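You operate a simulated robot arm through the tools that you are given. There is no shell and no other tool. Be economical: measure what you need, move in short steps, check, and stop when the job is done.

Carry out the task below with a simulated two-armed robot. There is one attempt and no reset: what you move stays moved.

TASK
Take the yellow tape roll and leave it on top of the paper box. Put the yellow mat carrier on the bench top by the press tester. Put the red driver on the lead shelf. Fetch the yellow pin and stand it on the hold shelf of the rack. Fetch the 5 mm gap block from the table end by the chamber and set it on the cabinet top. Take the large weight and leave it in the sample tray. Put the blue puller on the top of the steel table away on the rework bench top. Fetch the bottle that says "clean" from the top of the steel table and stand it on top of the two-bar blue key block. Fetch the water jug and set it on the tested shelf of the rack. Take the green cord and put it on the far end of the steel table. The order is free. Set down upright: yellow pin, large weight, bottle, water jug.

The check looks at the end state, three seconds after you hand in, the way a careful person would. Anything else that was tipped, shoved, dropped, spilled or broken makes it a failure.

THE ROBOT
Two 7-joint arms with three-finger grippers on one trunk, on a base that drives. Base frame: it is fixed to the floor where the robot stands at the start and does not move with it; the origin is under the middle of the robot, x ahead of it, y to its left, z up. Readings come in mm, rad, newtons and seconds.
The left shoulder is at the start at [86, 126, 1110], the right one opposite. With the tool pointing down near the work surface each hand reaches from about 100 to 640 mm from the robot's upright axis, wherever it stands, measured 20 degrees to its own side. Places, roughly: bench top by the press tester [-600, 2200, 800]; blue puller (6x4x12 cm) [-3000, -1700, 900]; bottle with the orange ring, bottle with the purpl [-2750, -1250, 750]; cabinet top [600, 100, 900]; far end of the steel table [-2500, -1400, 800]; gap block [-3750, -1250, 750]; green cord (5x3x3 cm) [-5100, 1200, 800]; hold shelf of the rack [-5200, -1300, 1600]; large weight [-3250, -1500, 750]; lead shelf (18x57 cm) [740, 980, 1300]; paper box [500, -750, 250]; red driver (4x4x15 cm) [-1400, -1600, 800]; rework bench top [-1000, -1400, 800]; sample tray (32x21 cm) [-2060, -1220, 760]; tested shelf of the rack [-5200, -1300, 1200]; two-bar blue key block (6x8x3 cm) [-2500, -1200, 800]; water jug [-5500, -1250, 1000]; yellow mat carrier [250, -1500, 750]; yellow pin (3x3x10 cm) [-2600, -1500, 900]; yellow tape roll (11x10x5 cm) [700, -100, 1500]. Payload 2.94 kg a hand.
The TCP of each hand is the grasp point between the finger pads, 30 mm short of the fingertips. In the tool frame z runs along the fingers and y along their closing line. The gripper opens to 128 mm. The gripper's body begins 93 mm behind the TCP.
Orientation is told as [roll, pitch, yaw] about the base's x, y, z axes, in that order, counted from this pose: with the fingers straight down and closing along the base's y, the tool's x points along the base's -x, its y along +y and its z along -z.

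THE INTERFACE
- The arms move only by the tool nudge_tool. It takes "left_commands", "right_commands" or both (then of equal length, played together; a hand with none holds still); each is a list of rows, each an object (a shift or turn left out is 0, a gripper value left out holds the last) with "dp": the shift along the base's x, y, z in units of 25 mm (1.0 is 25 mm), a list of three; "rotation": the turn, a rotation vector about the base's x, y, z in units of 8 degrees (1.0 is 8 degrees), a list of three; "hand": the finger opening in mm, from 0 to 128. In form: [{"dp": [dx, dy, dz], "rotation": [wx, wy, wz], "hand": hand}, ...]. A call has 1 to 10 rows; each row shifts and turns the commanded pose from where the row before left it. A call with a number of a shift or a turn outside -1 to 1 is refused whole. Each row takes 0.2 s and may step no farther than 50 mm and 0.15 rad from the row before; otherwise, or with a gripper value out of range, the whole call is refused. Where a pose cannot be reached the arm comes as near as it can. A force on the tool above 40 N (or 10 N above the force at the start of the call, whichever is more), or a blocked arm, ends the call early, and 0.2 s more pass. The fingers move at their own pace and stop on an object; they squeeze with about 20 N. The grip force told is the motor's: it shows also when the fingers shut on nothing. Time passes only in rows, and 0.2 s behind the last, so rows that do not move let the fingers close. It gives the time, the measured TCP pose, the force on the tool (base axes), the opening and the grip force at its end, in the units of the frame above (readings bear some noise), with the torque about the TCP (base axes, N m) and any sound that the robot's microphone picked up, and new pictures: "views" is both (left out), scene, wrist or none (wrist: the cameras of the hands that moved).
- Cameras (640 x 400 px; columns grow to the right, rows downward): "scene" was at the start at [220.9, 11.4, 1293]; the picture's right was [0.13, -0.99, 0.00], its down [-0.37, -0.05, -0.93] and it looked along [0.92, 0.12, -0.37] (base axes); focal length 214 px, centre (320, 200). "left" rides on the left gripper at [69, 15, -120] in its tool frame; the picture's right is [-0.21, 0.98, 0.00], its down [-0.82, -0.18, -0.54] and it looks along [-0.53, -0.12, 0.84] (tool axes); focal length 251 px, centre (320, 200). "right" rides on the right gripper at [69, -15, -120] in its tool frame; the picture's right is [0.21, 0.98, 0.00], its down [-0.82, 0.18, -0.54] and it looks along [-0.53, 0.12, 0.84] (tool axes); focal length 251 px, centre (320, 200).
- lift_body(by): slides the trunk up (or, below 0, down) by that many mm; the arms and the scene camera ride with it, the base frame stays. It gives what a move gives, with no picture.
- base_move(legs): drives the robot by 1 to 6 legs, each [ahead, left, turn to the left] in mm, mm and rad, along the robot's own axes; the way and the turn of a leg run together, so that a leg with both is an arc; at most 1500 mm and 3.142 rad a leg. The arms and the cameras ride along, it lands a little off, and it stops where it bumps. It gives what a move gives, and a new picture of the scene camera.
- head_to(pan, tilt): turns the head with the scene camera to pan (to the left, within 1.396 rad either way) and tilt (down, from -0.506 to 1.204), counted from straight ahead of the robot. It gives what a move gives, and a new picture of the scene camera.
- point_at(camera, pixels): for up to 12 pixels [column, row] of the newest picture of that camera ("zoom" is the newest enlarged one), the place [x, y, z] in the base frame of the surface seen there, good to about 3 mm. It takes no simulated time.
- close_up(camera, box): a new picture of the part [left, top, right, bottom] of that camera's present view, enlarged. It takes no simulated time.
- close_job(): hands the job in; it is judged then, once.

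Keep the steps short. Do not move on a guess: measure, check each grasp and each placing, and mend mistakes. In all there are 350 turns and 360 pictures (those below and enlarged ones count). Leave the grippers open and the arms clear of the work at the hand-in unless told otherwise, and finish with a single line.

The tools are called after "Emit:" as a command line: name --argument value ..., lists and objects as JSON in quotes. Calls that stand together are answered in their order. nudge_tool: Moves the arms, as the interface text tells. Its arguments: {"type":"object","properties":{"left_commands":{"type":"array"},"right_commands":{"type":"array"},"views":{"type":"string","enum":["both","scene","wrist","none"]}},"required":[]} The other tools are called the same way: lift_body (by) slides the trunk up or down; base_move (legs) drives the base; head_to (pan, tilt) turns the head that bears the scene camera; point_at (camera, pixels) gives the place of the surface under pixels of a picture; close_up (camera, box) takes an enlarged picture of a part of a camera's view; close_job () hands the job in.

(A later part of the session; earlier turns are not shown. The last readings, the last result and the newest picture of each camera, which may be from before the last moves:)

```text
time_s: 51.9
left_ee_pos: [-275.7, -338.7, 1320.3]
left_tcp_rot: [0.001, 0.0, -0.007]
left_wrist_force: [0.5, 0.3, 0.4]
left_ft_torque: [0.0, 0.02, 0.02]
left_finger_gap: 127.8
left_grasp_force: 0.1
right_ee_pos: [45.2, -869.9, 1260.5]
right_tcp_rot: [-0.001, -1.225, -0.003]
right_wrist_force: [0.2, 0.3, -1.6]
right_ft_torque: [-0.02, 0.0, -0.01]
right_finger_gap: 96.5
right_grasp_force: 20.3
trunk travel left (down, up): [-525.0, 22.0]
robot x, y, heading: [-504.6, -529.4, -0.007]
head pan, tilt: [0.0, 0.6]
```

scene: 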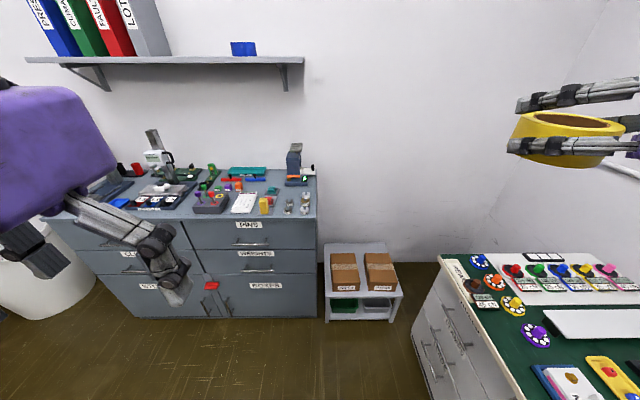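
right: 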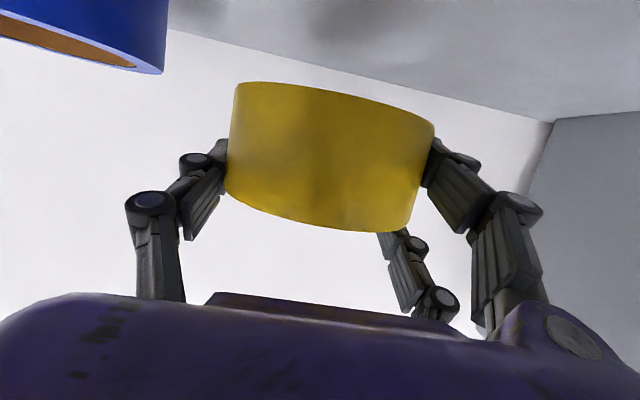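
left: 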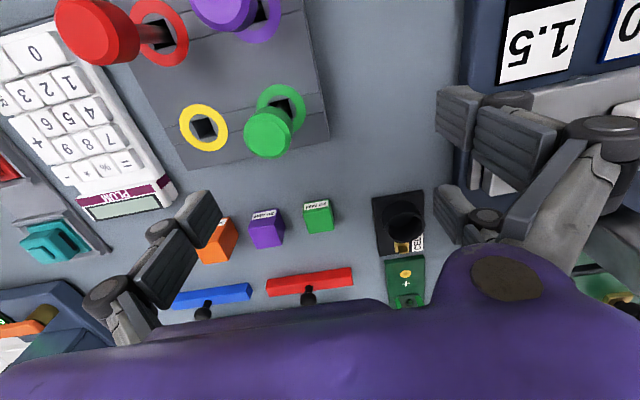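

Emit:
nudge_tool --right_commands '[{"dp": [0.5, 0, -1]}, {"dp": [0.5, 0, -1]}, {"dp": [0.5, 0, -1]}, {"dp": [0, 0, -1]}, {"dp": [0, 0, -1]}, {"dp": [0, 0, -1]}, {"dp": [0, 0, -1]}, {"dp": [0, 0, -1]}, {"dp": [0, 0, -1]}, {"dp": [0, 0, -1]}]' --views "none"

Emit:
lift_body --by -400

```text
time_s: 54.1
left_ee_pos: [-276.6, -338.4, 1320.8]
left_tcp_rot: [0.002, 0.0, -0.007]
left_wrist_force: [-0.3, -0.2, 0.5]
left_ft_torque: [-0.01, 0.01, 0.02]
left_finger_gap: 128.0
left_grasp_force: 0.0
right_ee_pos: [82.2, -869.2, 1009.4]
right_tcp_rot: [-0.001, -1.222, -0.004]
right_wrist_force: [0.7, -1.0, -1.6]
right_ft_torque: [0.04, 0.05, -0.03]
right_finger_gap: 96.3
right_grasp_force: 20.3
trunk travel left (down, up): [-525.0, 22.0]
robot x, y, heading: [-504.6, -531.8, -0.001]
head pan, tilt: [0.0, 0.6]
```

```text
time_s: 57.9
left_ee_pos: [-202.5, -337.4, 833.2]
left_tcp_rot: [-0.002, 0.432, -0.005]
left_wrist_force: [-0.2, 0.3, -0.9]
left_ft_torque: [0.02, -0.03, -0.01]
left_finger_gap: 128.2
left_grasp_force: 0.0
right_ee_pos: [83.2, -869.4, 611.0]
right_tcp_rot: [-0.001, -1.223, -0.005]
right_wrist_force: [-0.4, 0.1, -1.1]
right_ft_torque: [0.0, 0.05, 0.02]
right_finger_gap: 96.1
right_grasp_force: 20.2
trunk travel left (down, up): [-125.0, 422.0]
robot x, y, heading: [-508.3, -530.6, -0.008]
head pan, tilt: [0.0, 0.6]
```

Reachable. Drive so the hand is over the PAPER box, then lower.

Emit:
base_move --legs '[[0, 180, 0], [370, 0, 0]]'

Emit:
head_to --pan -0.5 --tilt 0.7

```text
time_s: 62.1
left_ee_pos: [165.4, -159.8, 832.4]
left_tcp_rot: [-0.002, 0.435, -0.007]
left_wrist_force: [0.9, 0.2, 0.3]
left_ft_torque: [0.02, 0.02, -0.01]
left_finger_gap: 127.9
left_grasp_force: 0.0
right_ee_pos: [450.1, -690.9, 610.0]
right_tcp_rot: [-0.002, -1.224, -0.005]
right_wrist_force: [-0.7, -0.8, -1.0]
right_ft_torque: [0.02, 0.04, -0.01]
right_finger_gap: 96.1
right_grasp_force: 19.8
trunk travel left (down, up): [-125.0, 422.0]
robot x, y, heading: [-139.4, -352.6, -0.004]
head pan, tilt: [0.0, 0.6]
```

scene: 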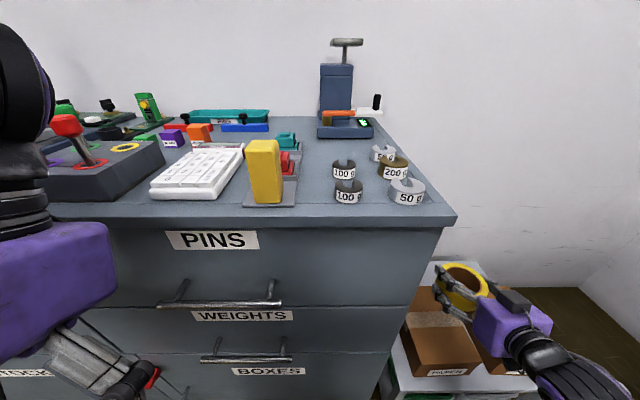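

```text
time_s: 63.0
left_ee_pos: [164.4, -159.6, 834.4]
left_tcp_rot: [-0.001, 0.433, -0.005]
left_wrist_force: [-0.4, 0.3, -0.3]
left_ft_torque: [0.0, 0.0, -0.01]
left_finger_gap: 128.2
left_grasp_force: 0.1
right_ee_pos: [449.6, -691.2, 610.6]
right_tcp_rot: [-0.001, -1.223, -0.005]
right_wrist_force: [0.7, -0.6, -1.5]
right_ft_torque: [-0.01, -0.01, -0.02]
right_finger_gap: 96.2
right_grasp_force: 19.6
trunk travel left (down, up): [-125.0, 422.0]
robot x, y, heading: [-141.9, -351.1, -0.001]
head pan, tilt: [-0.499, 0.7]
```

scene: 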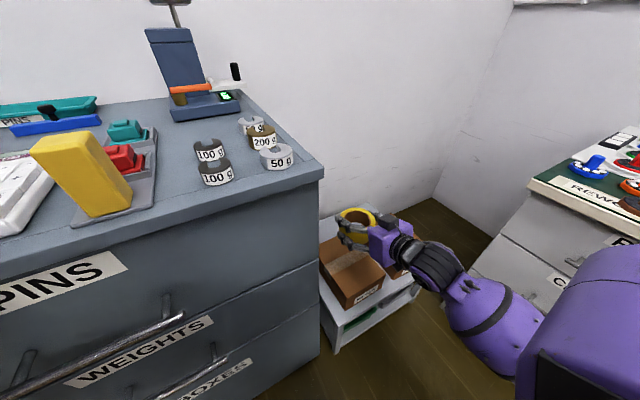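

Emit:
lift_body --by -110

Emit:
nudge_tool --right_commands '[{"dp": [0, 0, -0.8]}, {"dp": [0, 0, -0.5]}]'

```text
time_s: 64.4
left_ee_pos: [169.5, -159.2, 728.2]
left_tcp_rot: [0.004, 0.448, 0.001]
left_wrist_force: [1.1, 0.1, 1.2]
left_ft_torque: [0.0, 0.01, 0.01]
left_finger_gap: 128.0
left_grasp_force: 0.1
right_ee_pos: [441.4, -691.7, 511.1]
right_tcp_rot: [0.009, -1.245, -0.009]
right_wrist_force: [-0.1, 0.4, -2.3]
right_ft_torque: [0.02, 0.0, -0.04]
right_finger_gap: 96.4
right_grasp_force: 20.2
trunk travel left (down, up): [-15.0, 532.0]
robot x, y, heading: [-141.9, -348.6, -0.005]
head pan, tilt: [-0.499, 0.7]
```

```text
time_s: 65.0
left_ee_pos: [168.7, -157.6, 726.5]
left_tcp_rot: [0.005, 0.448, -0.002]
left_wrist_force: [-0.2, 0.6, -0.1]
left_ft_torque: [0.02, -0.02, 0.01]
left_finger_gap: 128.1
left_grasp_force: 0.1
right_ee_pos: [440.8, -690.3, 479.9]
right_tcp_rot: [0.009, -1.247, -0.011]
right_wrist_force: [0.0, 0.2, -1.5]
right_ft_torque: [0.0, 0.0, 0.03]
right_finger_gap: 95.9
right_grasp_force: 19.7
trunk travel left (down, up): [-15.0, 532.0]
robot x, y, heading: [-140.8, -348.2, -0.002]
head pan, tilt: [-0.499, 0.7]
```

scene: 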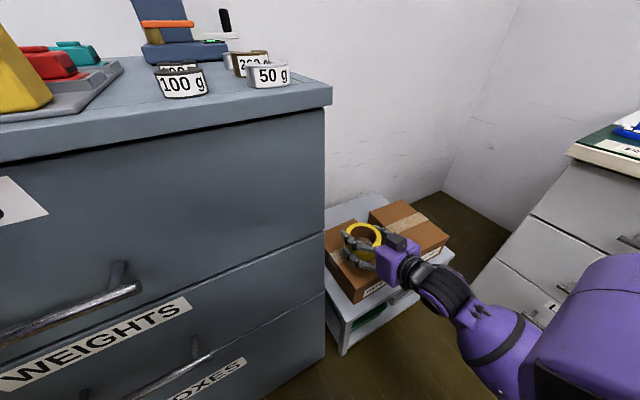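
right: 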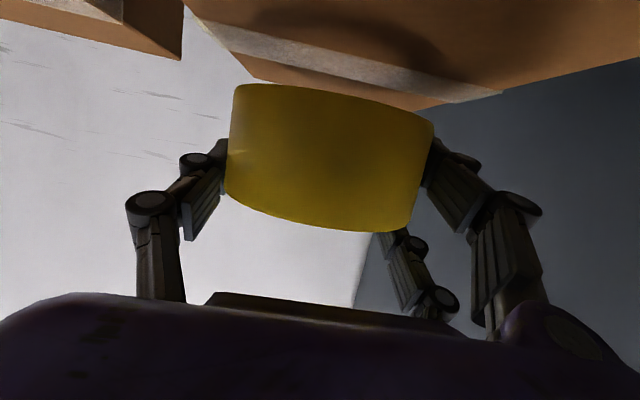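

Emit:
nudge_tool --right_commands '[{"dp": [0.5, 0, -0.4]}, {"dp": [0, 0, -0.4]}, {"dp": [0, 0, -0.2]}, {"dp": [0, 0, -0.2]}]' --views "scene"

```text
time_s: 66.0
left_ee_pos: [169.8, -157.4, 727.0]
left_tcp_rot: [0.005, 0.45, -0.003]
left_wrist_force: [-0.5, -0.4, -0.1]
left_ft_torque: [-0.04, -0.02, 0.03]
left_finger_gap: 128.1
left_grasp_force: 0.1
right_ee_pos: [455.2, -690.1, 451.9]
right_tcp_rot: [0.004, -1.251, -0.007]
right_wrist_force: [1.2, -1.2, 9.1]
right_ft_torque: [0.21, 0.36, 0.02]
right_finger_gap: 96.3
right_grasp_force: 19.6
trunk travel left (down, up): [-15.0, 532.0]
robot x, y, heading: [-140.3, -351.0, -0.0]
head pan, tilt: [-0.499, 0.7]
```

scene: 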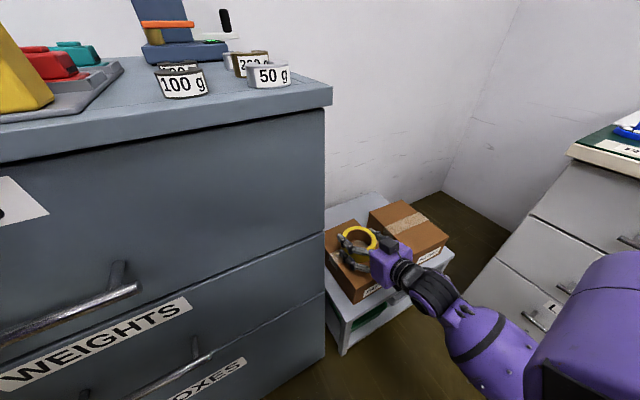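

Contact at TCP z 452 as predicted. Release, rise a little and back off.

Emit:
nudge_tool --right_commands '[{"hand": 128}, {"hand": 128}, {"dp": [-0.5, 0, 0.1]}, {"dp": [-1, 0, 0.2]}, {"dp": [-1, 0, 0.2]}, {"dp": [-1, 0, 0.4]}, {"dp": [-1, 0, 1]}, {"dp": [-1, 0, 1]}]'

```text
time_s: 67.8
left_ee_pos: [169.7, -156.3, 727.0]
left_tcp_rot: [0.004, 0.451, -0.005]
left_wrist_force: [-0.1, 0.4, 0.1]
left_ft_torque: [0.03, -0.01, 0.01]
left_finger_gap: 127.8
left_grasp_force: 0.0
right_ee_pos: [331.5, -690.5, 504.9]
right_tcp_rot: [0.007, -1.247, -0.008]
right_wrist_force: [0.9, 0.1, 0.1]
right_ft_torque: [-0.01, -0.01, -0.02]
right_finger_gap: 128.0
right_grasp_force: 0.0
right hand out of reach, approached as far as the arm can: row 8
trunk travel left (down, up): [-15.0, 532.0]
robot x, y, heading: [-138.9, -350.9, 0.001]
head pan, tilt: [-0.499, 0.7]
```

scene: 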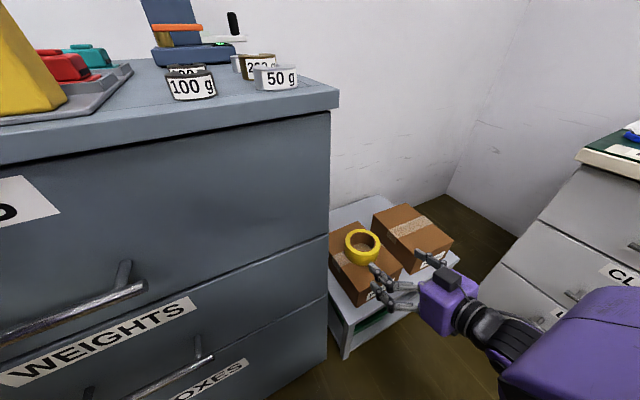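
right: 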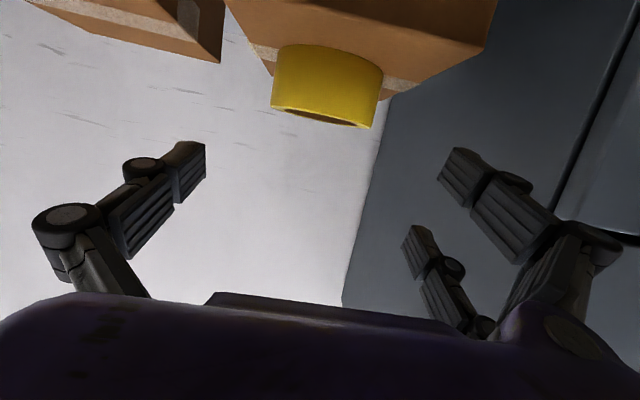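

Tape roll rests flat on the PAPER box. Now back away, raise the trunk and turn toward the right bench (mat carrier).

Emit:
base_move --legs '[[-300, 0, 0], [0, 0, -1.57]]'

Emit:
lift_body --by 310

Emit:
head_to --pan 0.3 --tilt 0.6

```text
time_s: 73.7
left_ee_pos: [-246.4, -674.5, 720.2]
left_tcp_rot: [-0.004, 0.499, -1.569]
left_wrist_force: [0.0, -1.7, 0.4]
left_ft_torque: [0.03, -0.02, 0.0]
left_finger_gap: 128.1
left_grasp_force: 0.0
right_ee_pos: [-779.4, -830.5, 494.2]
right_tcp_rot: [-0.001, -1.222, -1.57]
right_wrist_force: [-1.1, 0.2, -0.3]
right_ft_torque: [0.02, 0.0, 0.01]
right_finger_gap: 128.1
right_grasp_force: 0.1
trunk travel left (down, up): [-15.0, 532.0]
robot x, y, heading: [-436.9, -351.8, -1.576]
head pan, tilt: [-0.499, 0.7]
```

scene: 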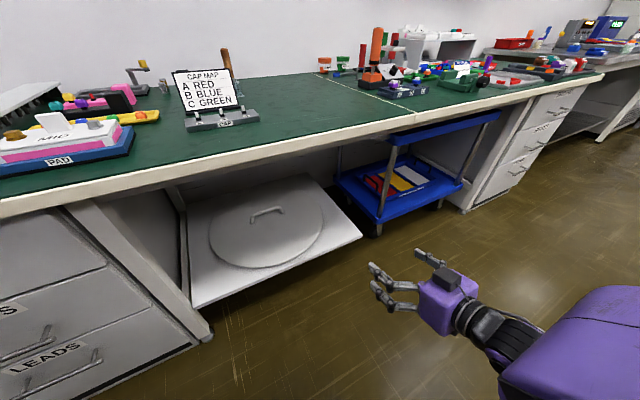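

```text
time_s: 76.8
left_ee_pos: [-244.8, -674.9, 1030.1]
left_tcp_rot: [-0.004, 0.501, -1.568]
left_wrist_force: [-0.6, -0.2, -0.4]
left_ft_torque: [-0.01, 0.03, 0.0]
left_finger_gap: 128.1
left_grasp_force: 0.0
right_ee_pos: [-777.6, -831.5, 803.1]
right_tcp_rot: [-0.002, -1.224, -1.572]
right_wrist_force: [0.5, 0.4, 0.2]
right_ft_torque: [0.0, 0.0, 0.01]
right_finger_gap: 128.0
right_grasp_force: 0.1
trunk travel left (down, up): [-325.0, 222.0]
robot x, y, heading: [-440.7, -349.0, -1.575]
head pan, tilt: [-0.499, 0.7]
```

```text
time_s: 77.9
left_ee_pos: [-246.4, -674.4, 1030.4]
left_tcp_rot: [-0.003, 0.499, -1.57]
left_wrist_force: [-1.3, -0.4, -0.3]
left_ft_torque: [0.02, 0.0, 0.0]
left_finger_gap: 128.1
left_grasp_force: 0.0
right_ee_pos: [-778.2, -830.6, 803.2]
right_tcp_rot: [-0.002, -1.222, -1.571]
right_wrist_force: [-0.3, 0.5, -0.3]
right_ft_torque: [-0.01, -0.04, 0.0]
right_finger_gap: 127.9
right_grasp_force: 0.1
trunk travel left (down, up): [-325.0, 222.0]
robot x, y, heading: [-441.4, -347.5, -1.572]
head pan, tilt: [0.3, 0.6]
```

scene: 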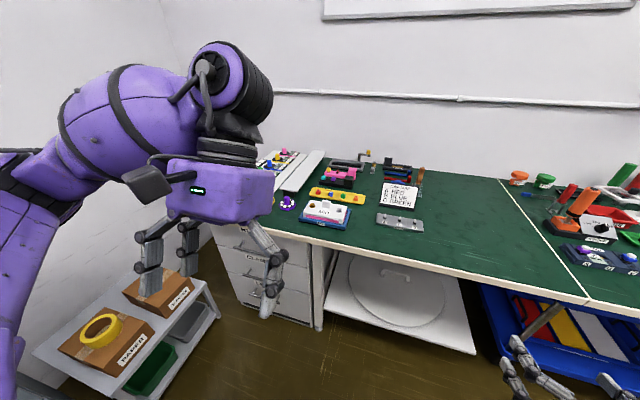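

Emit:
close_up --camera "scene" --box '[250, 140, 440, 240]'

Emit:
point_at --camera "scene" --pixels '[[310, 191], [314, 196], [337, 194], [364, 198], [320, 188], [362, 204], [325, 212], [390, 192], [345, 178], [300, 175]]'

```text
3.37 times, centred on (345, 190) of scene
```

zoom: 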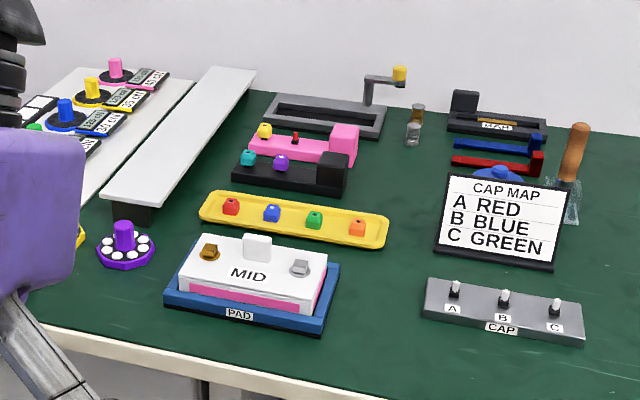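

```text
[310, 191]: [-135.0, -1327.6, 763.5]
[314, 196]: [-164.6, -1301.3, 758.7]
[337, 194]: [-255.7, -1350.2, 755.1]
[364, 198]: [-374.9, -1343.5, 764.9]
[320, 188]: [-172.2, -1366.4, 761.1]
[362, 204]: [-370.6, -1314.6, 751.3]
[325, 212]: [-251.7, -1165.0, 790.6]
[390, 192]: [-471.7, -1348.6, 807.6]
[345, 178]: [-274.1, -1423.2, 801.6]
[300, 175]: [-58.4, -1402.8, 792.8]
```

The yellow tray at (−255,−1340) is not at the stated place (x≈250, y≈−1500). I tidy both hands to tool-down and drive to look at that bench end.

Emit:
nudge_tool --left_commands '[{"dp": [0.3, 0, 0.5], "rotation": [-0.715, 0, 0]}, {"dp": [0.3, 0, 0.5], "rotation": [-0.715, 0, 0]}, {"dp": [0.3, 0, 0.5], "rotation": [-0.715, 0, 0]}, {"dp": [0.3, 0, 0.5], "rotation": [-0.715, 0, 0]}, {"dp": [0.3, 0, 0.5], "rotation": [-0.715, 0, 0]}, {"dp": [0, 0, 0.5]}, {"dp": [0, 0, 0]}, {"dp": [0, 0, 0]}, {"dp": [0, 0, 0]}, {"dp": [0, 0, 0]}]' --right_commands '[{"dp": [0, 0, 1]}, {"dp": [0, 0, 1], "rotation": [0.95, 0, 0]}, {"dp": [0, 0, 1], "rotation": [0.95, 0, 0]}, {"dp": [0, 0, 1], "rotation": [0.95, 0, 0]}, {"dp": [0, 0, 1], "rotation": [0.95, 0, 0]}, {"dp": [0, 0, 1], "rotation": [0.95, 0, 0]}, {"dp": [0, 0, 1], "rotation": [0.95, 0, 0]}, {"dp": [0, 0, 1], "rotation": [0.95, 0, 0]}, {"dp": [0, 0, 1], "rotation": [0.95, 0, 0]}, {"dp": [0, 0, 1], "rotation": [0.95, 0, 0]}]' --views "none"

Emit:
head_to --pan 0.0 --tilt 0.8

Emit:
base_move --legs '[[0, 480, 0]]'

```text
time_s: 80.1
left_ee_pos: [-208.3, -675.0, 1105.1]
left_tcp_rot: [-0.005, -0.001, -1.569]
left_wrist_force: [-0.1, -0.1, -0.2]
left_ft_torque: [-0.04, -0.01, 0.03]
left_finger_gap: 128.1
left_grasp_force: 0.1
right_ee_pos: [-786.3, -829.2, 1045.5]
right_tcp_rot: [-0.003, -0.028, -1.569]
right_wrist_force: [-0.1, -0.2, 1.0]
right_ft_torque: [0.02, 0.05, 0.03]
right_finger_gap: 128.2
right_grasp_force: 0.1
right hand out of reach, approached as far as the arm can: row 2
trunk travel left (down, up): [-325.0, 222.0]
robot x, y, heading: [-440.2, -348.0, -1.571]
head pan, tilt: [0.3, 0.6]
```

```text
time_s: 80.9
left_ee_pos: [-208.1, -675.3, 1104.5]
left_tcp_rot: [-0.004, -0.001, -1.57]
left_wrist_force: [0.2, -0.1, -0.3]
left_ft_torque: [-0.03, -0.02, 0.0]
left_finger_gap: 128.4
left_grasp_force: 0.1
right_ee_pos: [-787.1, -828.7, 1045.6]
right_tcp_rot: [-0.001, -0.031, -1.572]
right_wrist_force: [-0.6, 0.5, 0.1]
right_ft_torque: [0.03, 0.01, -0.01]
right_finger_gap: 127.9
right_grasp_force: 0.0
trunk travel left (down, up): [-325.0, 222.0]
robot x, y, heading: [-440.0, -349.0, -1.577]
head pan, tilt: [0.0, 0.799]
```

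scene: 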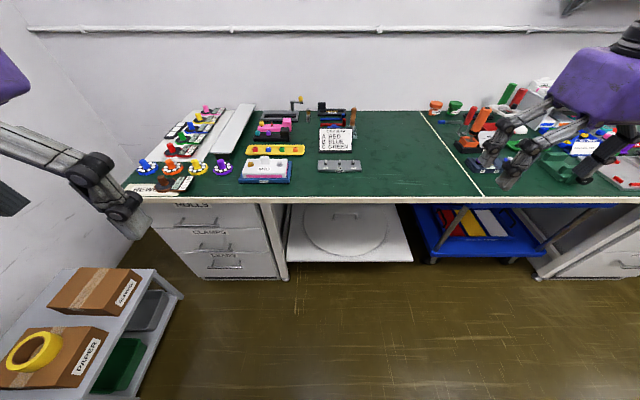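

```text
time_s: 85.6
left_ee_pos: [270.5, -676.9, 1104.9]
left_tcp_rot: [-0.004, 0.001, -1.572]
left_wrist_force: [-0.4, 0.3, -0.8]
left_ft_torque: [0.02, -0.01, -0.03]
left_finger_gap: 128.0
left_grasp_force: 0.0
right_ee_pos: [-307.2, -830.6, 1044.6]
right_tcp_rot: [-0.003, -0.03, -1.573]
right_wrist_force: [0.5, -0.2, -0.1]
right_ft_torque: [-0.01, 0.01, 0.0]
right_finger_gap: 128.1
right_grasp_force: 0.0
trunk travel left (down, up): [-325.0, 222.0]
robot x, y, heading: [44.2, -346.4, -1.574]
head pan, tilt: [0.0, 0.799]
```

scene: 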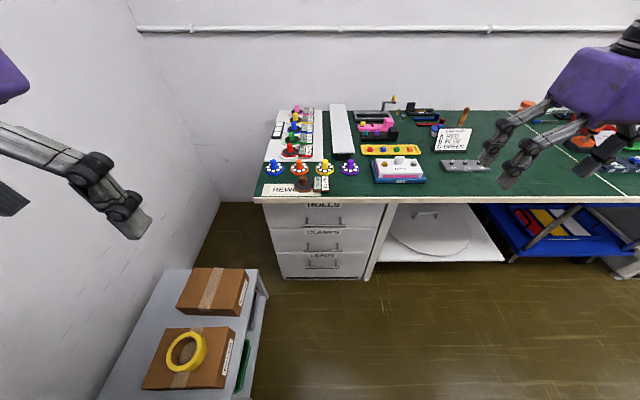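

Emit:
close_up --camera "scene" --box '[255, 90, 375, 205]'

Emit:
point_at --camera "scene" --pixels '[[295, 126], [325, 168], [299, 170], [305, 183], [320, 184], [275, 165], [298, 110], [316, 125], [290, 190]]'

```text
3.48 times, centred on (315, 148) of scene
```

zoom: 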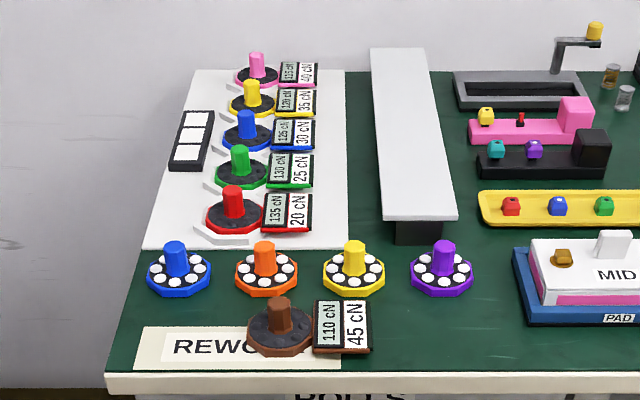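

```text
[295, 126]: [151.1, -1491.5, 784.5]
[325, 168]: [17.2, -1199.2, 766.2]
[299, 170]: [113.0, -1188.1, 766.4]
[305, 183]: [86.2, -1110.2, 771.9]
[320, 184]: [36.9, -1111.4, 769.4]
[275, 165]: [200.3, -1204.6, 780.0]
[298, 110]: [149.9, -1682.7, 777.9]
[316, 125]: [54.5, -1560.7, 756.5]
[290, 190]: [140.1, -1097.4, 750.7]
```

Octagon carriers: four with white dots (dot carriers), six with dark mats. The yellow one with a mat is near (145,−1630). Measure it and the bench front/drawers.

Emit:
close_up --camera "scene" --box '[265, 95, 325, 160]'

Emit:
point_at --camera "scene" --pixels '[[320, 201], [310, 240], [310, 270], [318, 279], [262, 201], [245, 290], [375, 275], [430, 270], [160, 150], [220, 210]]'

```text
6.15 times, centred on (295, 128) of scene
```

zoom: 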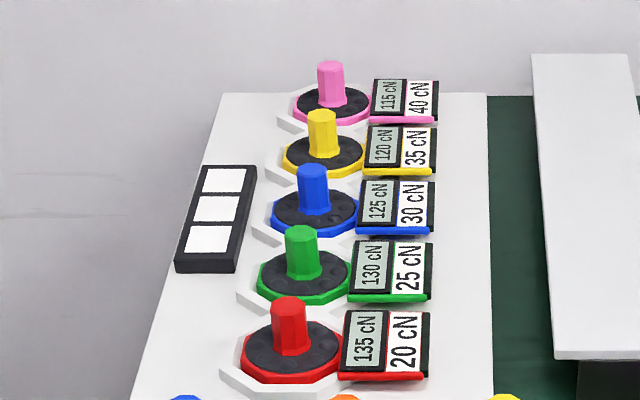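

```text
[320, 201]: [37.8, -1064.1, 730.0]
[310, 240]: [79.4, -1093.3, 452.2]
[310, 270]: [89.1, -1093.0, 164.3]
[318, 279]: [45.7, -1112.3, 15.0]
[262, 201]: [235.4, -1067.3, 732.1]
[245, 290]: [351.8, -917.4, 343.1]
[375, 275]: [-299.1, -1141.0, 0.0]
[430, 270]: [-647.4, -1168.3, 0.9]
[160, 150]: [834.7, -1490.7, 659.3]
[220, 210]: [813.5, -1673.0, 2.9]
```

Emit:
point_at --camera "zoom" --pixels '[[322, 114], [322, 135], [322, 155], [309, 135], [336, 135], [322, 172], [312, 168], [312, 190], [289, 302], [365, 160], [285, 155], [405, 150]]'

```text
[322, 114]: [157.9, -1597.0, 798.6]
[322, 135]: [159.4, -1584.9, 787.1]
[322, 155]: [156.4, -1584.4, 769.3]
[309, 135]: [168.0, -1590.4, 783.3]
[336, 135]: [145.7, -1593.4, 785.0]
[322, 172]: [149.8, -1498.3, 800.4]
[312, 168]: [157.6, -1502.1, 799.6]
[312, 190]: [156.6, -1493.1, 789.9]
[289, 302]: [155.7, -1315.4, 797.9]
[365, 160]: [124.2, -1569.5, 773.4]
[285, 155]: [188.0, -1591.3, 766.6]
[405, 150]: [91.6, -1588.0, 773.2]
```

Knob centre (157,−1597), top z≈799, ~23 mm thick, neighbours 95 mm apart. It's far: I drive close to the bench and turn so the left shoulder leads.

Emit:
base_move --legs '[[0, -25, 0], [430, 0, 0], [0, 0, -0.5]]'

```text
time_s: 90.2
left_ee_pos: [62.8, -1178.8, 1104.9]
left_tcp_rot: [-0.003, 0.0, -2.07]
left_wrist_force: [-0.2, -0.2, 0.2]
left_ft_torque: [-0.03, -0.02, -0.01]
left_finger_gap: 127.8
left_grasp_force: 0.1
right_ee_pos: [-519.8, -1035.8, 1046.4]
right_tcp_rot: [0.0, -0.03, -2.072]
right_wrist_force: [0.1, -0.8, -1.0]
right_ft_torque: [0.02, 0.01, -0.01]
right_finger_gap: 127.8
right_grasp_force: 0.1
trunk travel left (down, up): [-325.0, 222.0]
robot x, y, heading: [19.2, -778.7, -2.071]
head pan, tilt: [0.0, 0.799]
```

scene: 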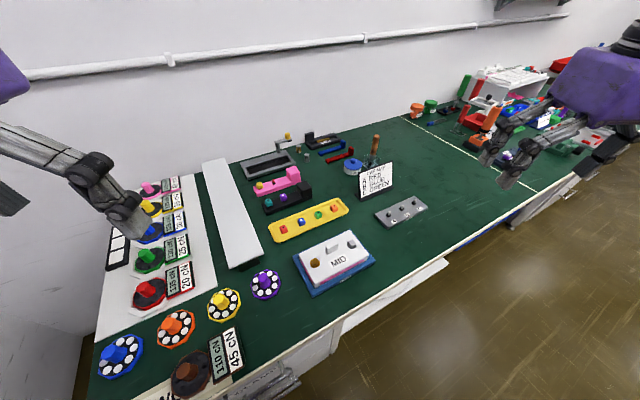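

Emit:
nudge_tool --left_commands '[{"dp": [0.4, -1, -0.4], "rotation": [0, 0, 0.9]}, {"dp": [0.4, -1, -0.4], "rotation": [0, 0, 0.9]}, {"dp": [0.4, -1, -0.4], "rotation": [0, 0, 0.9]}, {"dp": [0.4, -1, -0.4], "rotation": [0, 0, 0.88]}, {"dp": [0.4, -1, -0.4], "rotation": [-0.94, 0, 0]}, {"dp": [0.4, -1, -0.4], "rotation": [-0.94, 0, 0]}, {"dp": [0.4, -1, -0.4], "rotation": [-0.94, 0, 0]}, {"dp": [0.4, -1, -0.4], "rotation": [-0.94, 0, 0]}, {"dp": [0.4, -1, -0.4]}]'

```text
time_s: 92.2
left_ee_pos: [152.9, -1405.5, 1014.2]
left_tcp_rot: [-0.005, -0.526, -1.568]
left_wrist_force: [0.5, 0.0, 0.2]
left_ft_torque: [0.0, 0.04, -0.03]
left_finger_gap: 127.6
left_grasp_force: 0.0
right_ee_pos: [-518.8, -1036.0, 1046.3]
right_tcp_rot: [-0.002, -0.03, -2.073]
right_wrist_force: [0.1, 0.4, 1.2]
right_ft_torque: [0.01, 0.0, -0.02]
right_finger_gap: 128.0
right_grasp_force: 0.1
trunk travel left (down, up): [-325.0, 222.0]
robot x, y, heading: [13.9, -782.1, -2.071]
head pan, tilt: [0.0, 0.799]
```

scene: 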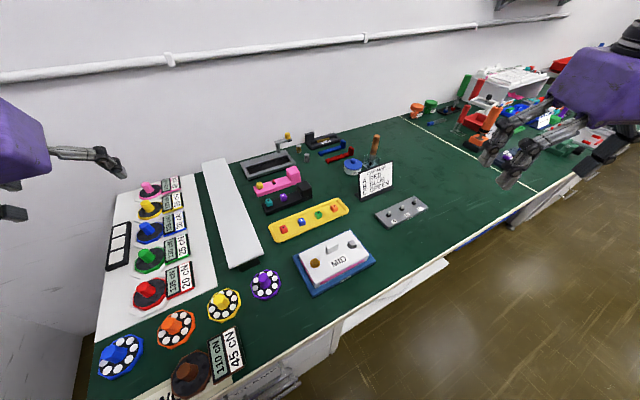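
left: 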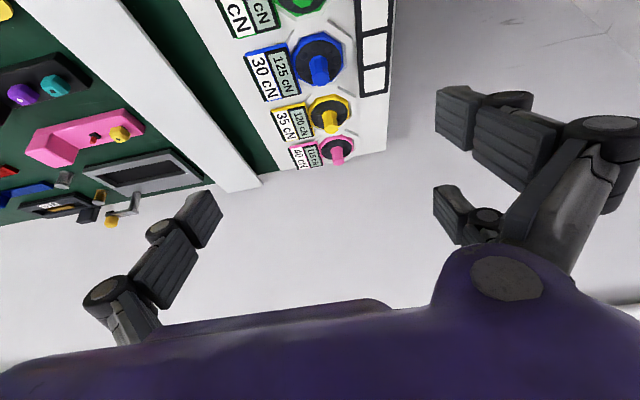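

Before descending I close the left hand in the air to see how the three visible fingers meet.

Emit:
nudge_tool --left_commands '[{"hand": 0}, {"hand": 0}, {"hand": 0}, {"hand": 0}]' --views "wrist"

Emit:
close_up --camera "left" --box '[240, 20, 400, 180]'

```text
time_s: 93.2
left_ee_pos: [152.8, -1404.3, 1014.7]
left_tcp_rot: [-0.006, -0.524, -1.57]
left_wrist_force: [0.9, 0.6, -0.4]
left_ft_torque: [0.0, 0.03, 0.0]
left_finger_gap: 0.0
left_grasp_force: 3.3
right_ee_pos: [-518.8, -1036.8, 1046.5]
right_tcp_rot: [-0.002, -0.031, -2.073]
right_wrist_force: [-0.1, -0.8, 0.8]
right_ft_torque: [-0.01, 0.0, 0.0]
right_finger_gap: 128.0
right_grasp_force: 0.1
trunk travel left (down, up): [-325.0, 222.0]
robot x, y, heading: [12.9, -780.1, -2.073]
head pan, tilt: [0.0, 0.799]
```

left: 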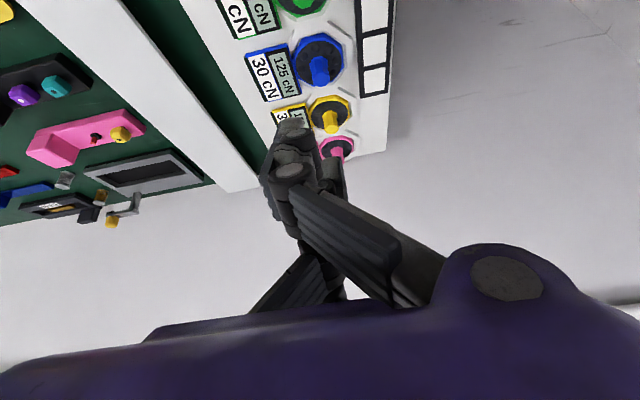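

```text
2.50 times, centred on (320, 100) of left
```

zoom: 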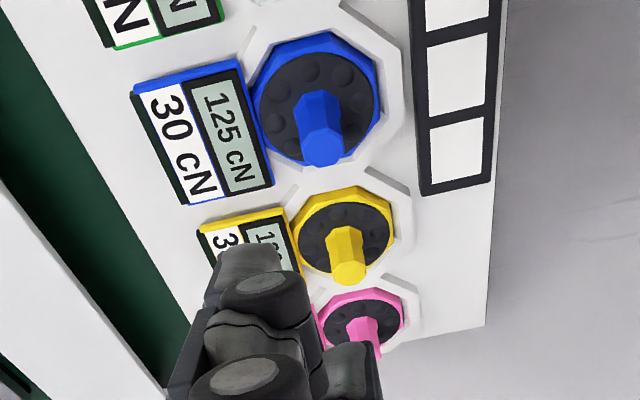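

Fingers interleave when closed; I will verify by the gap on the knob. Open to 44 mm and go above the yellow mat carrier, making the tool steeper.

Emit:
nudge_tool --left_commands '[{"dp": [0.02, -0.96, -0.6], "rotation": [0.24, 0, 0], "hand": 44}, {"dp": [0.02, -0.96, -0.6], "rotation": [0.24, 0, 0]}, {"dp": [0.02, -0.96, -0.6], "rotation": [0.24, 0, 0]}, {"dp": [0.02, -0.96, -0.6], "rotation": [0.24, 0, 0]}, {"dp": [0.02, -0.96, -0.6], "rotation": [0.24, 0, 0]}, {"dp": [0.02, -0.96, -0.6], "rotation": [0.24, 0, 0]}, {"dp": [0.02, -0.96, -0.6], "rotation": [0.24, 0, 0]}, {"dp": [0.02, -0.96, -0.6], "rotation": [0.24, 0, 0]}]'

```text
time_s: 95.0
left_ee_pos: [155.9, -1595.8, 893.9]
left_tcp_rot: [-0.003, -0.253, -1.571]
left_wrist_force: [-0.4, -1.0, 0.8]
left_ft_torque: [0.05, -0.02, 0.01]
left_finger_gap: 44.0
left_grasp_force: 0.1
right_ee_pos: [-520.4, -1036.6, 1046.2]
right_tcp_rot: [-0.004, -0.03, -2.072]
right_wrist_force: [0.2, -0.2, 1.0]
right_ft_torque: [0.01, 0.0, 0.0]
right_finger_gap: 128.1
right_grasp_force: 0.0
trunk travel left (down, up): [-325.0, 222.0]
robot x, y, heading: [16.0, -777.5, -2.069]
head pan, tilt: [0.0, 0.799]
```

scene: 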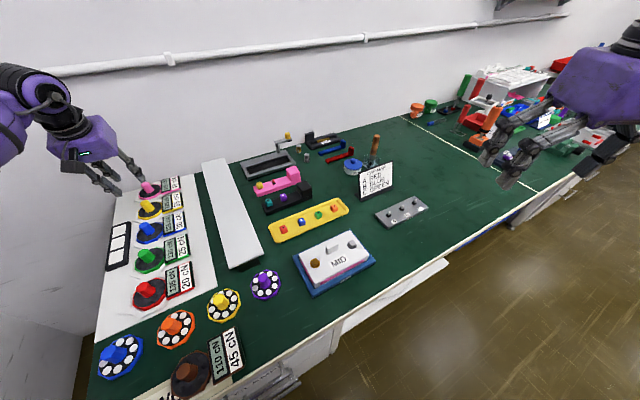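
left: 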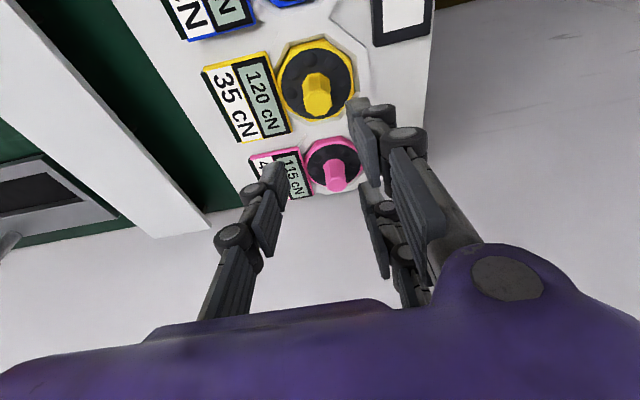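

Emit:
point_at --camera "left" --pixels '[[320, 103], [318, 85], [336, 178], [276, 168], [358, 108], [368, 190], [305, 60], [350, 90], [285, 90], [262, 60], [275, 120], [290, 120]]'

```text
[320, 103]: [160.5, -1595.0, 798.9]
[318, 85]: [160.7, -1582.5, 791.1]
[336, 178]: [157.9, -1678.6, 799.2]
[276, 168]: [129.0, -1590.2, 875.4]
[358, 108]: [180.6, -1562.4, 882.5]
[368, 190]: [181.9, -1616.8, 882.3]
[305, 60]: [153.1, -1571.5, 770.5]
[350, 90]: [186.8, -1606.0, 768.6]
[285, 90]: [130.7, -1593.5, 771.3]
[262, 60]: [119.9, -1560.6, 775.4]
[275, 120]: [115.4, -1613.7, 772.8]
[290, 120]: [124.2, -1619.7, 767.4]
```

Knob centre ≈(159,−1595). I make the tool vertical, descend to TCP z≈804 and try the knob grip with a gap check.

Emit:
nudge_tool --left_commands '[{"dp": [0.06, 0.03, -0.9], "rotation": [0.6, 0, 0]}, {"dp": [0.06, 0, -0.9], "rotation": [0.6, 0, 0]}, {"dp": [0, 0, -0.9], "rotation": [0.6, 0, 0]}, {"dp": [0, 0, -0.8]}, {"dp": [0, 0, 0]}]'

```text
time_s: 96.2
left_ee_pos: [158.7, -1593.9, 806.5]
left_tcp_rot: [-0.003, -0.006, -1.571]
left_wrist_force: [-0.6, -0.1, -0.5]
left_ft_torque: [0.03, 0.0, 0.03]
left_finger_gap: 44.1
left_grasp_force: 0.1
right_ee_pos: [-519.0, -1037.2, 1046.0]
right_tcp_rot: [0.0, -0.028, -2.073]
right_wrist_force: [0.6, -0.7, 0.3]
right_ft_torque: [0.02, -0.01, 0.01]
right_finger_gap: 127.7
right_grasp_force: 0.1
trunk travel left (down, up): [-325.0, 222.0]
robot x, y, heading: [13.7, -778.7, -2.074]
head pan, tilt: [0.0, 0.799]
```

scene: 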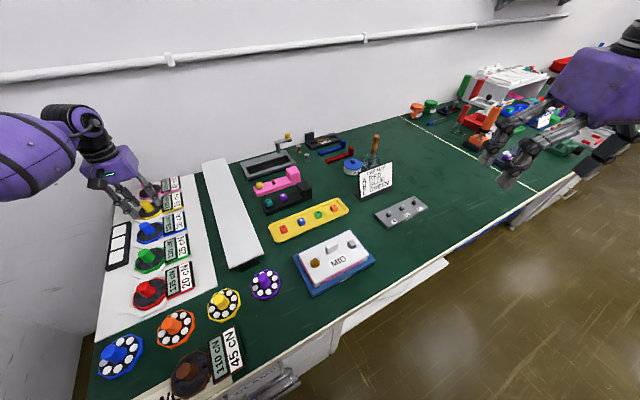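
left: 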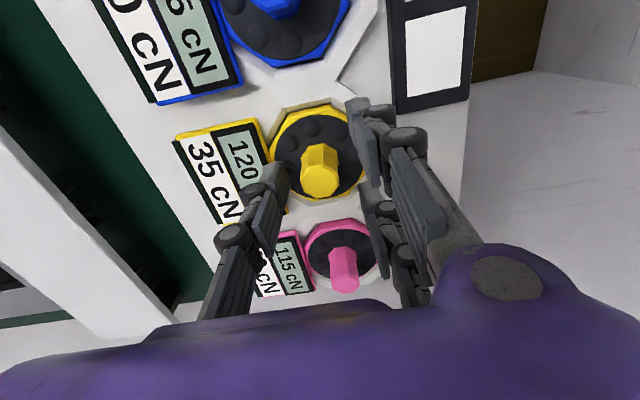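

Emit:
nudge_tool --left_commands '[{"hand": 12}, {"hand": 12}, {"hand": 12}]' --views "wrist"

```text
time_s: 97.0
left_ee_pos: [157.1, -1593.7, 808.0]
left_tcp_rot: [-0.005, -0.007, -1.571]
left_wrist_force: [-6.7, -0.4, 3.1]
left_ft_torque: [-0.01, 0.23, 0.0]
left_finger_gap: 16.5
left_grasp_force: 3.1
right_ee_pos: [-520.0, -1036.4, 1046.0]
right_tcp_rot: [-0.001, -0.028, -2.071]
right_wrist_force: [0.1, -0.6, -0.4]
right_ft_torque: [-0.04, -0.03, 0.0]
right_finger_gap: 128.2
right_grasp_force: 0.0
trunk travel left (down, up): [-325.0, 222.0]
robot x, y, heading: [15.0, -781.1, -2.072]
head pan, tilt: [0.0, 0.799]
```

left: 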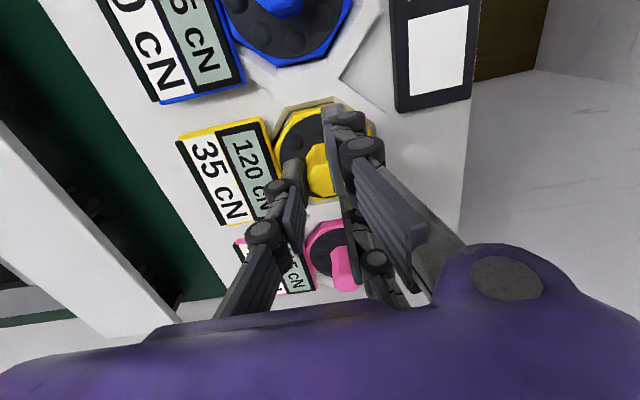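

The knob slips between the twin fingers (gap 16.5, only one side pushes). I reopen, shift 13 mm so the knob is caught between the single finger and one twin, and close again.

Emit:
nudge_tool --left_commands '[{"hand": 44}, {"hand": 44}, {"dp": [0, 0.5, 0]}, {"hand": 0}, {"hand": 0}, {"hand": 0}]' --views "wrist"

```text
time_s: 98.4
left_ee_pos: [160.6, -1581.3, 808.8]
left_tcp_rot: [-0.004, -0.006, -1.57]
left_wrist_force: [0.3, 0.4, 1.5]
left_ft_torque: [-0.01, -0.01, 0.09]
left_finger_gap: 23.5
left_grasp_force: 19.8
right_ee_pos: [-519.4, -1036.5, 1046.9]
right_tcp_rot: [0.001, -0.029, -2.071]
right_wrist_force: [-0.8, 0.6, 0.2]
right_ft_torque: [0.02, 0.02, -0.02]
right_finger_gap: 128.0
right_grasp_force: 0.0
trunk travel left (down, up): [-325.0, 222.0]
robot x, y, heading: [17.8, -781.6, -2.071]
head pan, tilt: [0.0, 0.799]
```

left: 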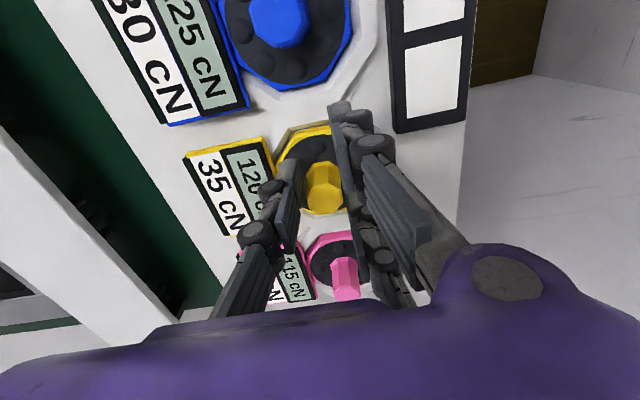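

Gripped firmly (23.5 mm, 20 N). Lift.

Emit:
nudge_tool --left_commands '[{"dp": [0, 0, 0.4]}, {"dp": [0, 0, 0.6]}, {"dp": [0, 0, 1]}, {"dp": [0, 0, 1]}]'

```text
time_s: 99.4
left_ee_pos: [157.4, -1580.8, 883.3]
left_tcp_rot: [-0.006, -0.007, -1.572]
left_wrist_force: [-0.3, -0.9, -1.5]
left_ft_torque: [0.03, -0.02, 0.01]
left_finger_gap: 23.4
left_grasp_force: 19.7
right_ee_pos: [-519.3, -1035.7, 1046.0]
right_tcp_rot: [0.0, -0.029, -2.072]
right_wrist_force: [-0.2, 0.1, 0.1]
right_ft_torque: [0.02, 0.01, 0.02]
right_finger_gap: 128.1
right_grasp_force: 0.0
trunk travel left (down, up): [-325.0, 222.0]
robot x, y, heading: [15.7, -779.9, -2.073]
head pan, tilt: [0.0, 0.799]
```

scene: 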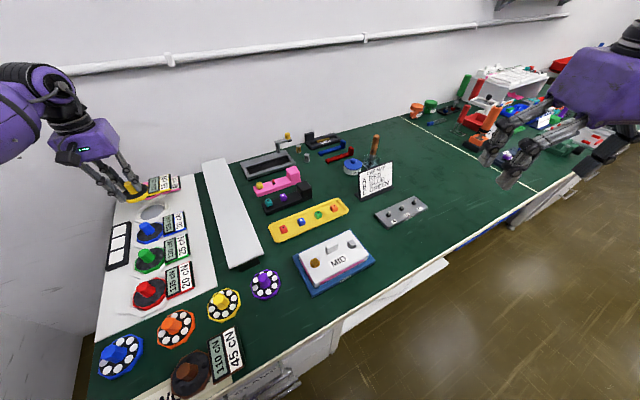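
left: 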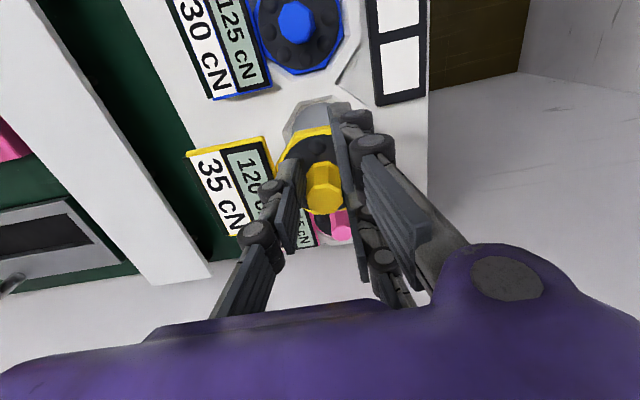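

The tag is part of the carrier and came along. Retract high and back.

Emit:
nudge_tool --left_commands '[{"dp": [0, 1, 0.8]}, {"dp": [0, 1, 0.8]}, {"dp": [0, 1, 0.8]}, {"dp": [0, 1, 0.8]}, {"dp": [0, 1, 0.8]}, {"dp": [0, 1, 0.8]}, {"dp": [0, 1, 0.8]}, {"dp": [0, 1, 0.8]}, {"dp": [0, 1, 0.6]}, {"dp": [0, 1, 0]}]' --views "none"

Emit:
nudge_tool --left_commands '[{"dp": [-0.3, 1, 0]}, {"dp": [-0.3, 1, 0]}, {"dp": [-0.3, 1, 0]}, {"dp": [-0.3, 1, 0]}, {"dp": [-0.3, 1, 0]}, {"dp": [-0.3, 1, 0]}, {"dp": [-0.3, 1, 0]}, {"dp": [-0.3, 1, 0]}, {"dp": [-0.3, 0, 0]}]' --views "scene"

Emit:
close_up --camera "scene" --box '[380, 30, 640, 200]'

```text
time_s: 101.6
left_ee_pos: [159.2, -1330.4, 1058.9]
left_tcp_rot: [-0.003, -0.003, -1.571]
left_wrist_force: [-0.5, 0.2, -1.2]
left_ft_torque: [-0.03, 0.0, 0.04]
left_finger_gap: 23.5
left_grasp_force: 20.1
right_ee_pos: [-518.9, -1034.1, 1046.5]
right_tcp_rot: [0.0, -0.029, -2.072]
right_wrist_force: [-0.3, -0.2, 0.6]
right_ft_torque: [-0.04, -0.01, -0.01]
right_finger_gap: 127.9
right_grasp_force: 0.1
trunk travel left (down, up): [-325.0, 222.0]
robot x, y, heading: [16.1, -781.0, -2.068]
head pan, tilt: [0.0, 0.799]
```

```text
time_s: 103.6
left_ee_pos: [83.3, -1156.9, 1079.7]
left_tcp_rot: [-0.005, -0.005, -1.57]
left_wrist_force: [0.4, -0.8, -0.9]
left_ft_torque: [0.03, 0.0, 0.0]
left_finger_gap: 23.4
left_grasp_force: 20.5
left hand out of reach, approached as far as the arm can: row 7, 8
right_ee_pos: [-519.6, -1037.4, 1046.8]
right_tcp_rot: [-0.002, -0.031, -2.072]
right_wrist_force: [0.8, 0.1, -1.3]
right_ft_torque: [0.0, 0.0, 0.01]
right_finger_gap: 128.1
right_grasp_force: 0.0
trunk travel left (down, up): [-325.0, 222.0]
robot x, y, heading: [15.4, -780.4, -2.071]
head pan, tilt: [0.0, 0.799]
```

scene: 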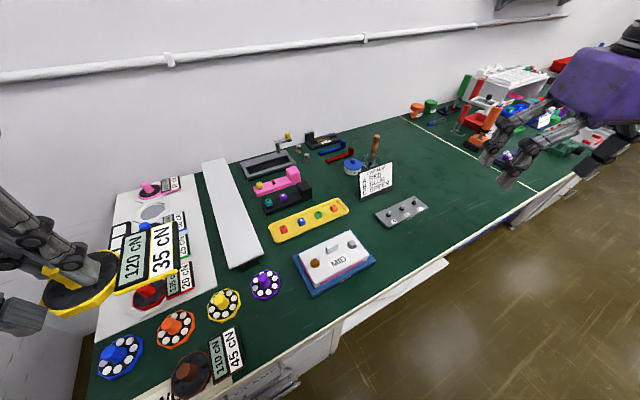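

```text
2.35 times, centred on (510, 115) of scene
```

zoom: 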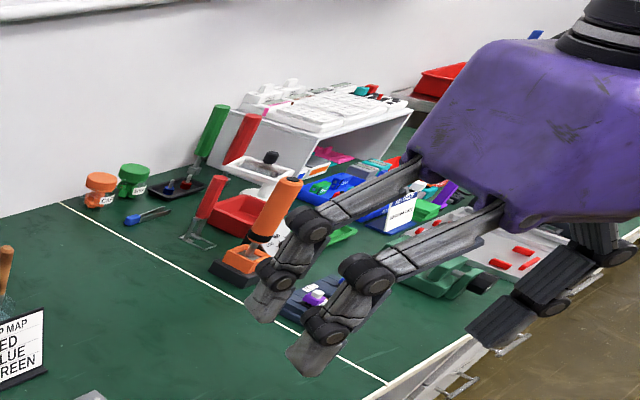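

Two red-handled tools seen. Drive along the bench to see them well, keeping off the bench.

Emit:
base_move --legs '[[0, 0, 0.5], [-150, 0, 0], [0, -1250, 0]]'

Emit:
close_up --camera "scene" --box '[160, 50, 480, 250]'

```text
time_s: 117.1
left_ee_pos: [-980.9, -923.2, 1080.1]
left_tcp_rot: [-0.003, -0.005, -1.075]
left_wrist_force: [0.8, -0.4, -1.7]
left_ft_torque: [0.01, 0.01, 0.0]
left_finger_gap: 22.9
left_grasp_force: 19.8
right_ee_pos: [-1568.5, -1104.4, 1046.2]
right_tcp_rot: [-0.003, -0.03, -1.575]
right_wrist_force: [0.6, 0.2, 0.2]
right_ft_torque: [0.0, -0.03, 0.0]
right_finger_gap: 128.2
right_grasp_force: 0.1
trunk travel left (down, up): [-325.0, 222.0]
robot x, y, heading: [-1222.1, -626.3, -1.573]
head pan, tilt: [0.0, 0.799]
```

scene: 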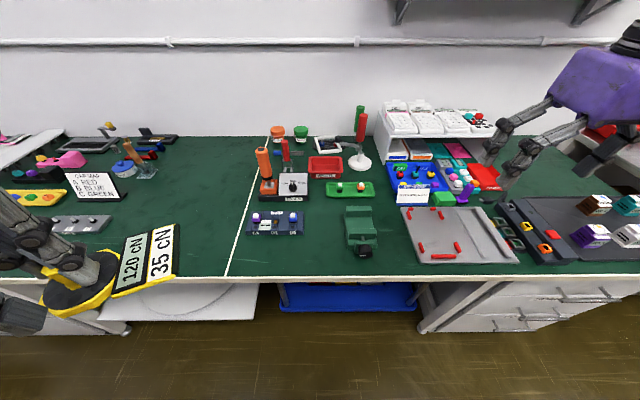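

```text
2.00 times, centred on (320, 150) of scene
```

zoom: 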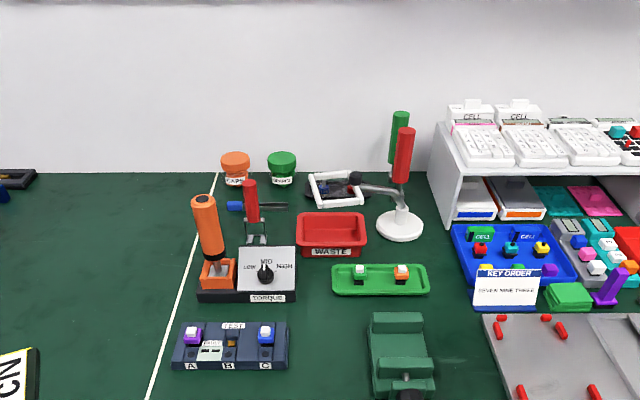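

Emit:
point_at --camera "zoom" --pixels '[[405, 135], [404, 155], [402, 178], [400, 120], [393, 160], [250, 190], [250, 215], [400, 205], [370, 187], [400, 232], [205, 210], [398, 170]]'

Emit:
close_up --camera "scene" --box '[310, 90, 400, 180]'

```text
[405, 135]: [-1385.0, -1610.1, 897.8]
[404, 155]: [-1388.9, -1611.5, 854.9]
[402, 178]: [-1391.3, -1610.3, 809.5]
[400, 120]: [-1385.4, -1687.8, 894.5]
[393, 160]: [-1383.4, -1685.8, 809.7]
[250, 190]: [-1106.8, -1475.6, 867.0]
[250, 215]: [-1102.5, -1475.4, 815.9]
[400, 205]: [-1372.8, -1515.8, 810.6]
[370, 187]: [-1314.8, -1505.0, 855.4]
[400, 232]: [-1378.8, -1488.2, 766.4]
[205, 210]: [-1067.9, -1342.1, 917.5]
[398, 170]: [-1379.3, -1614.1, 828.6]
```

```text
4.44 times, centred on (355, 135) of scene
```

zoom: 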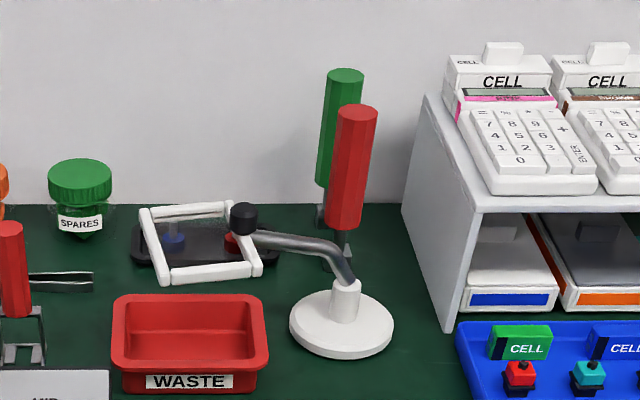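

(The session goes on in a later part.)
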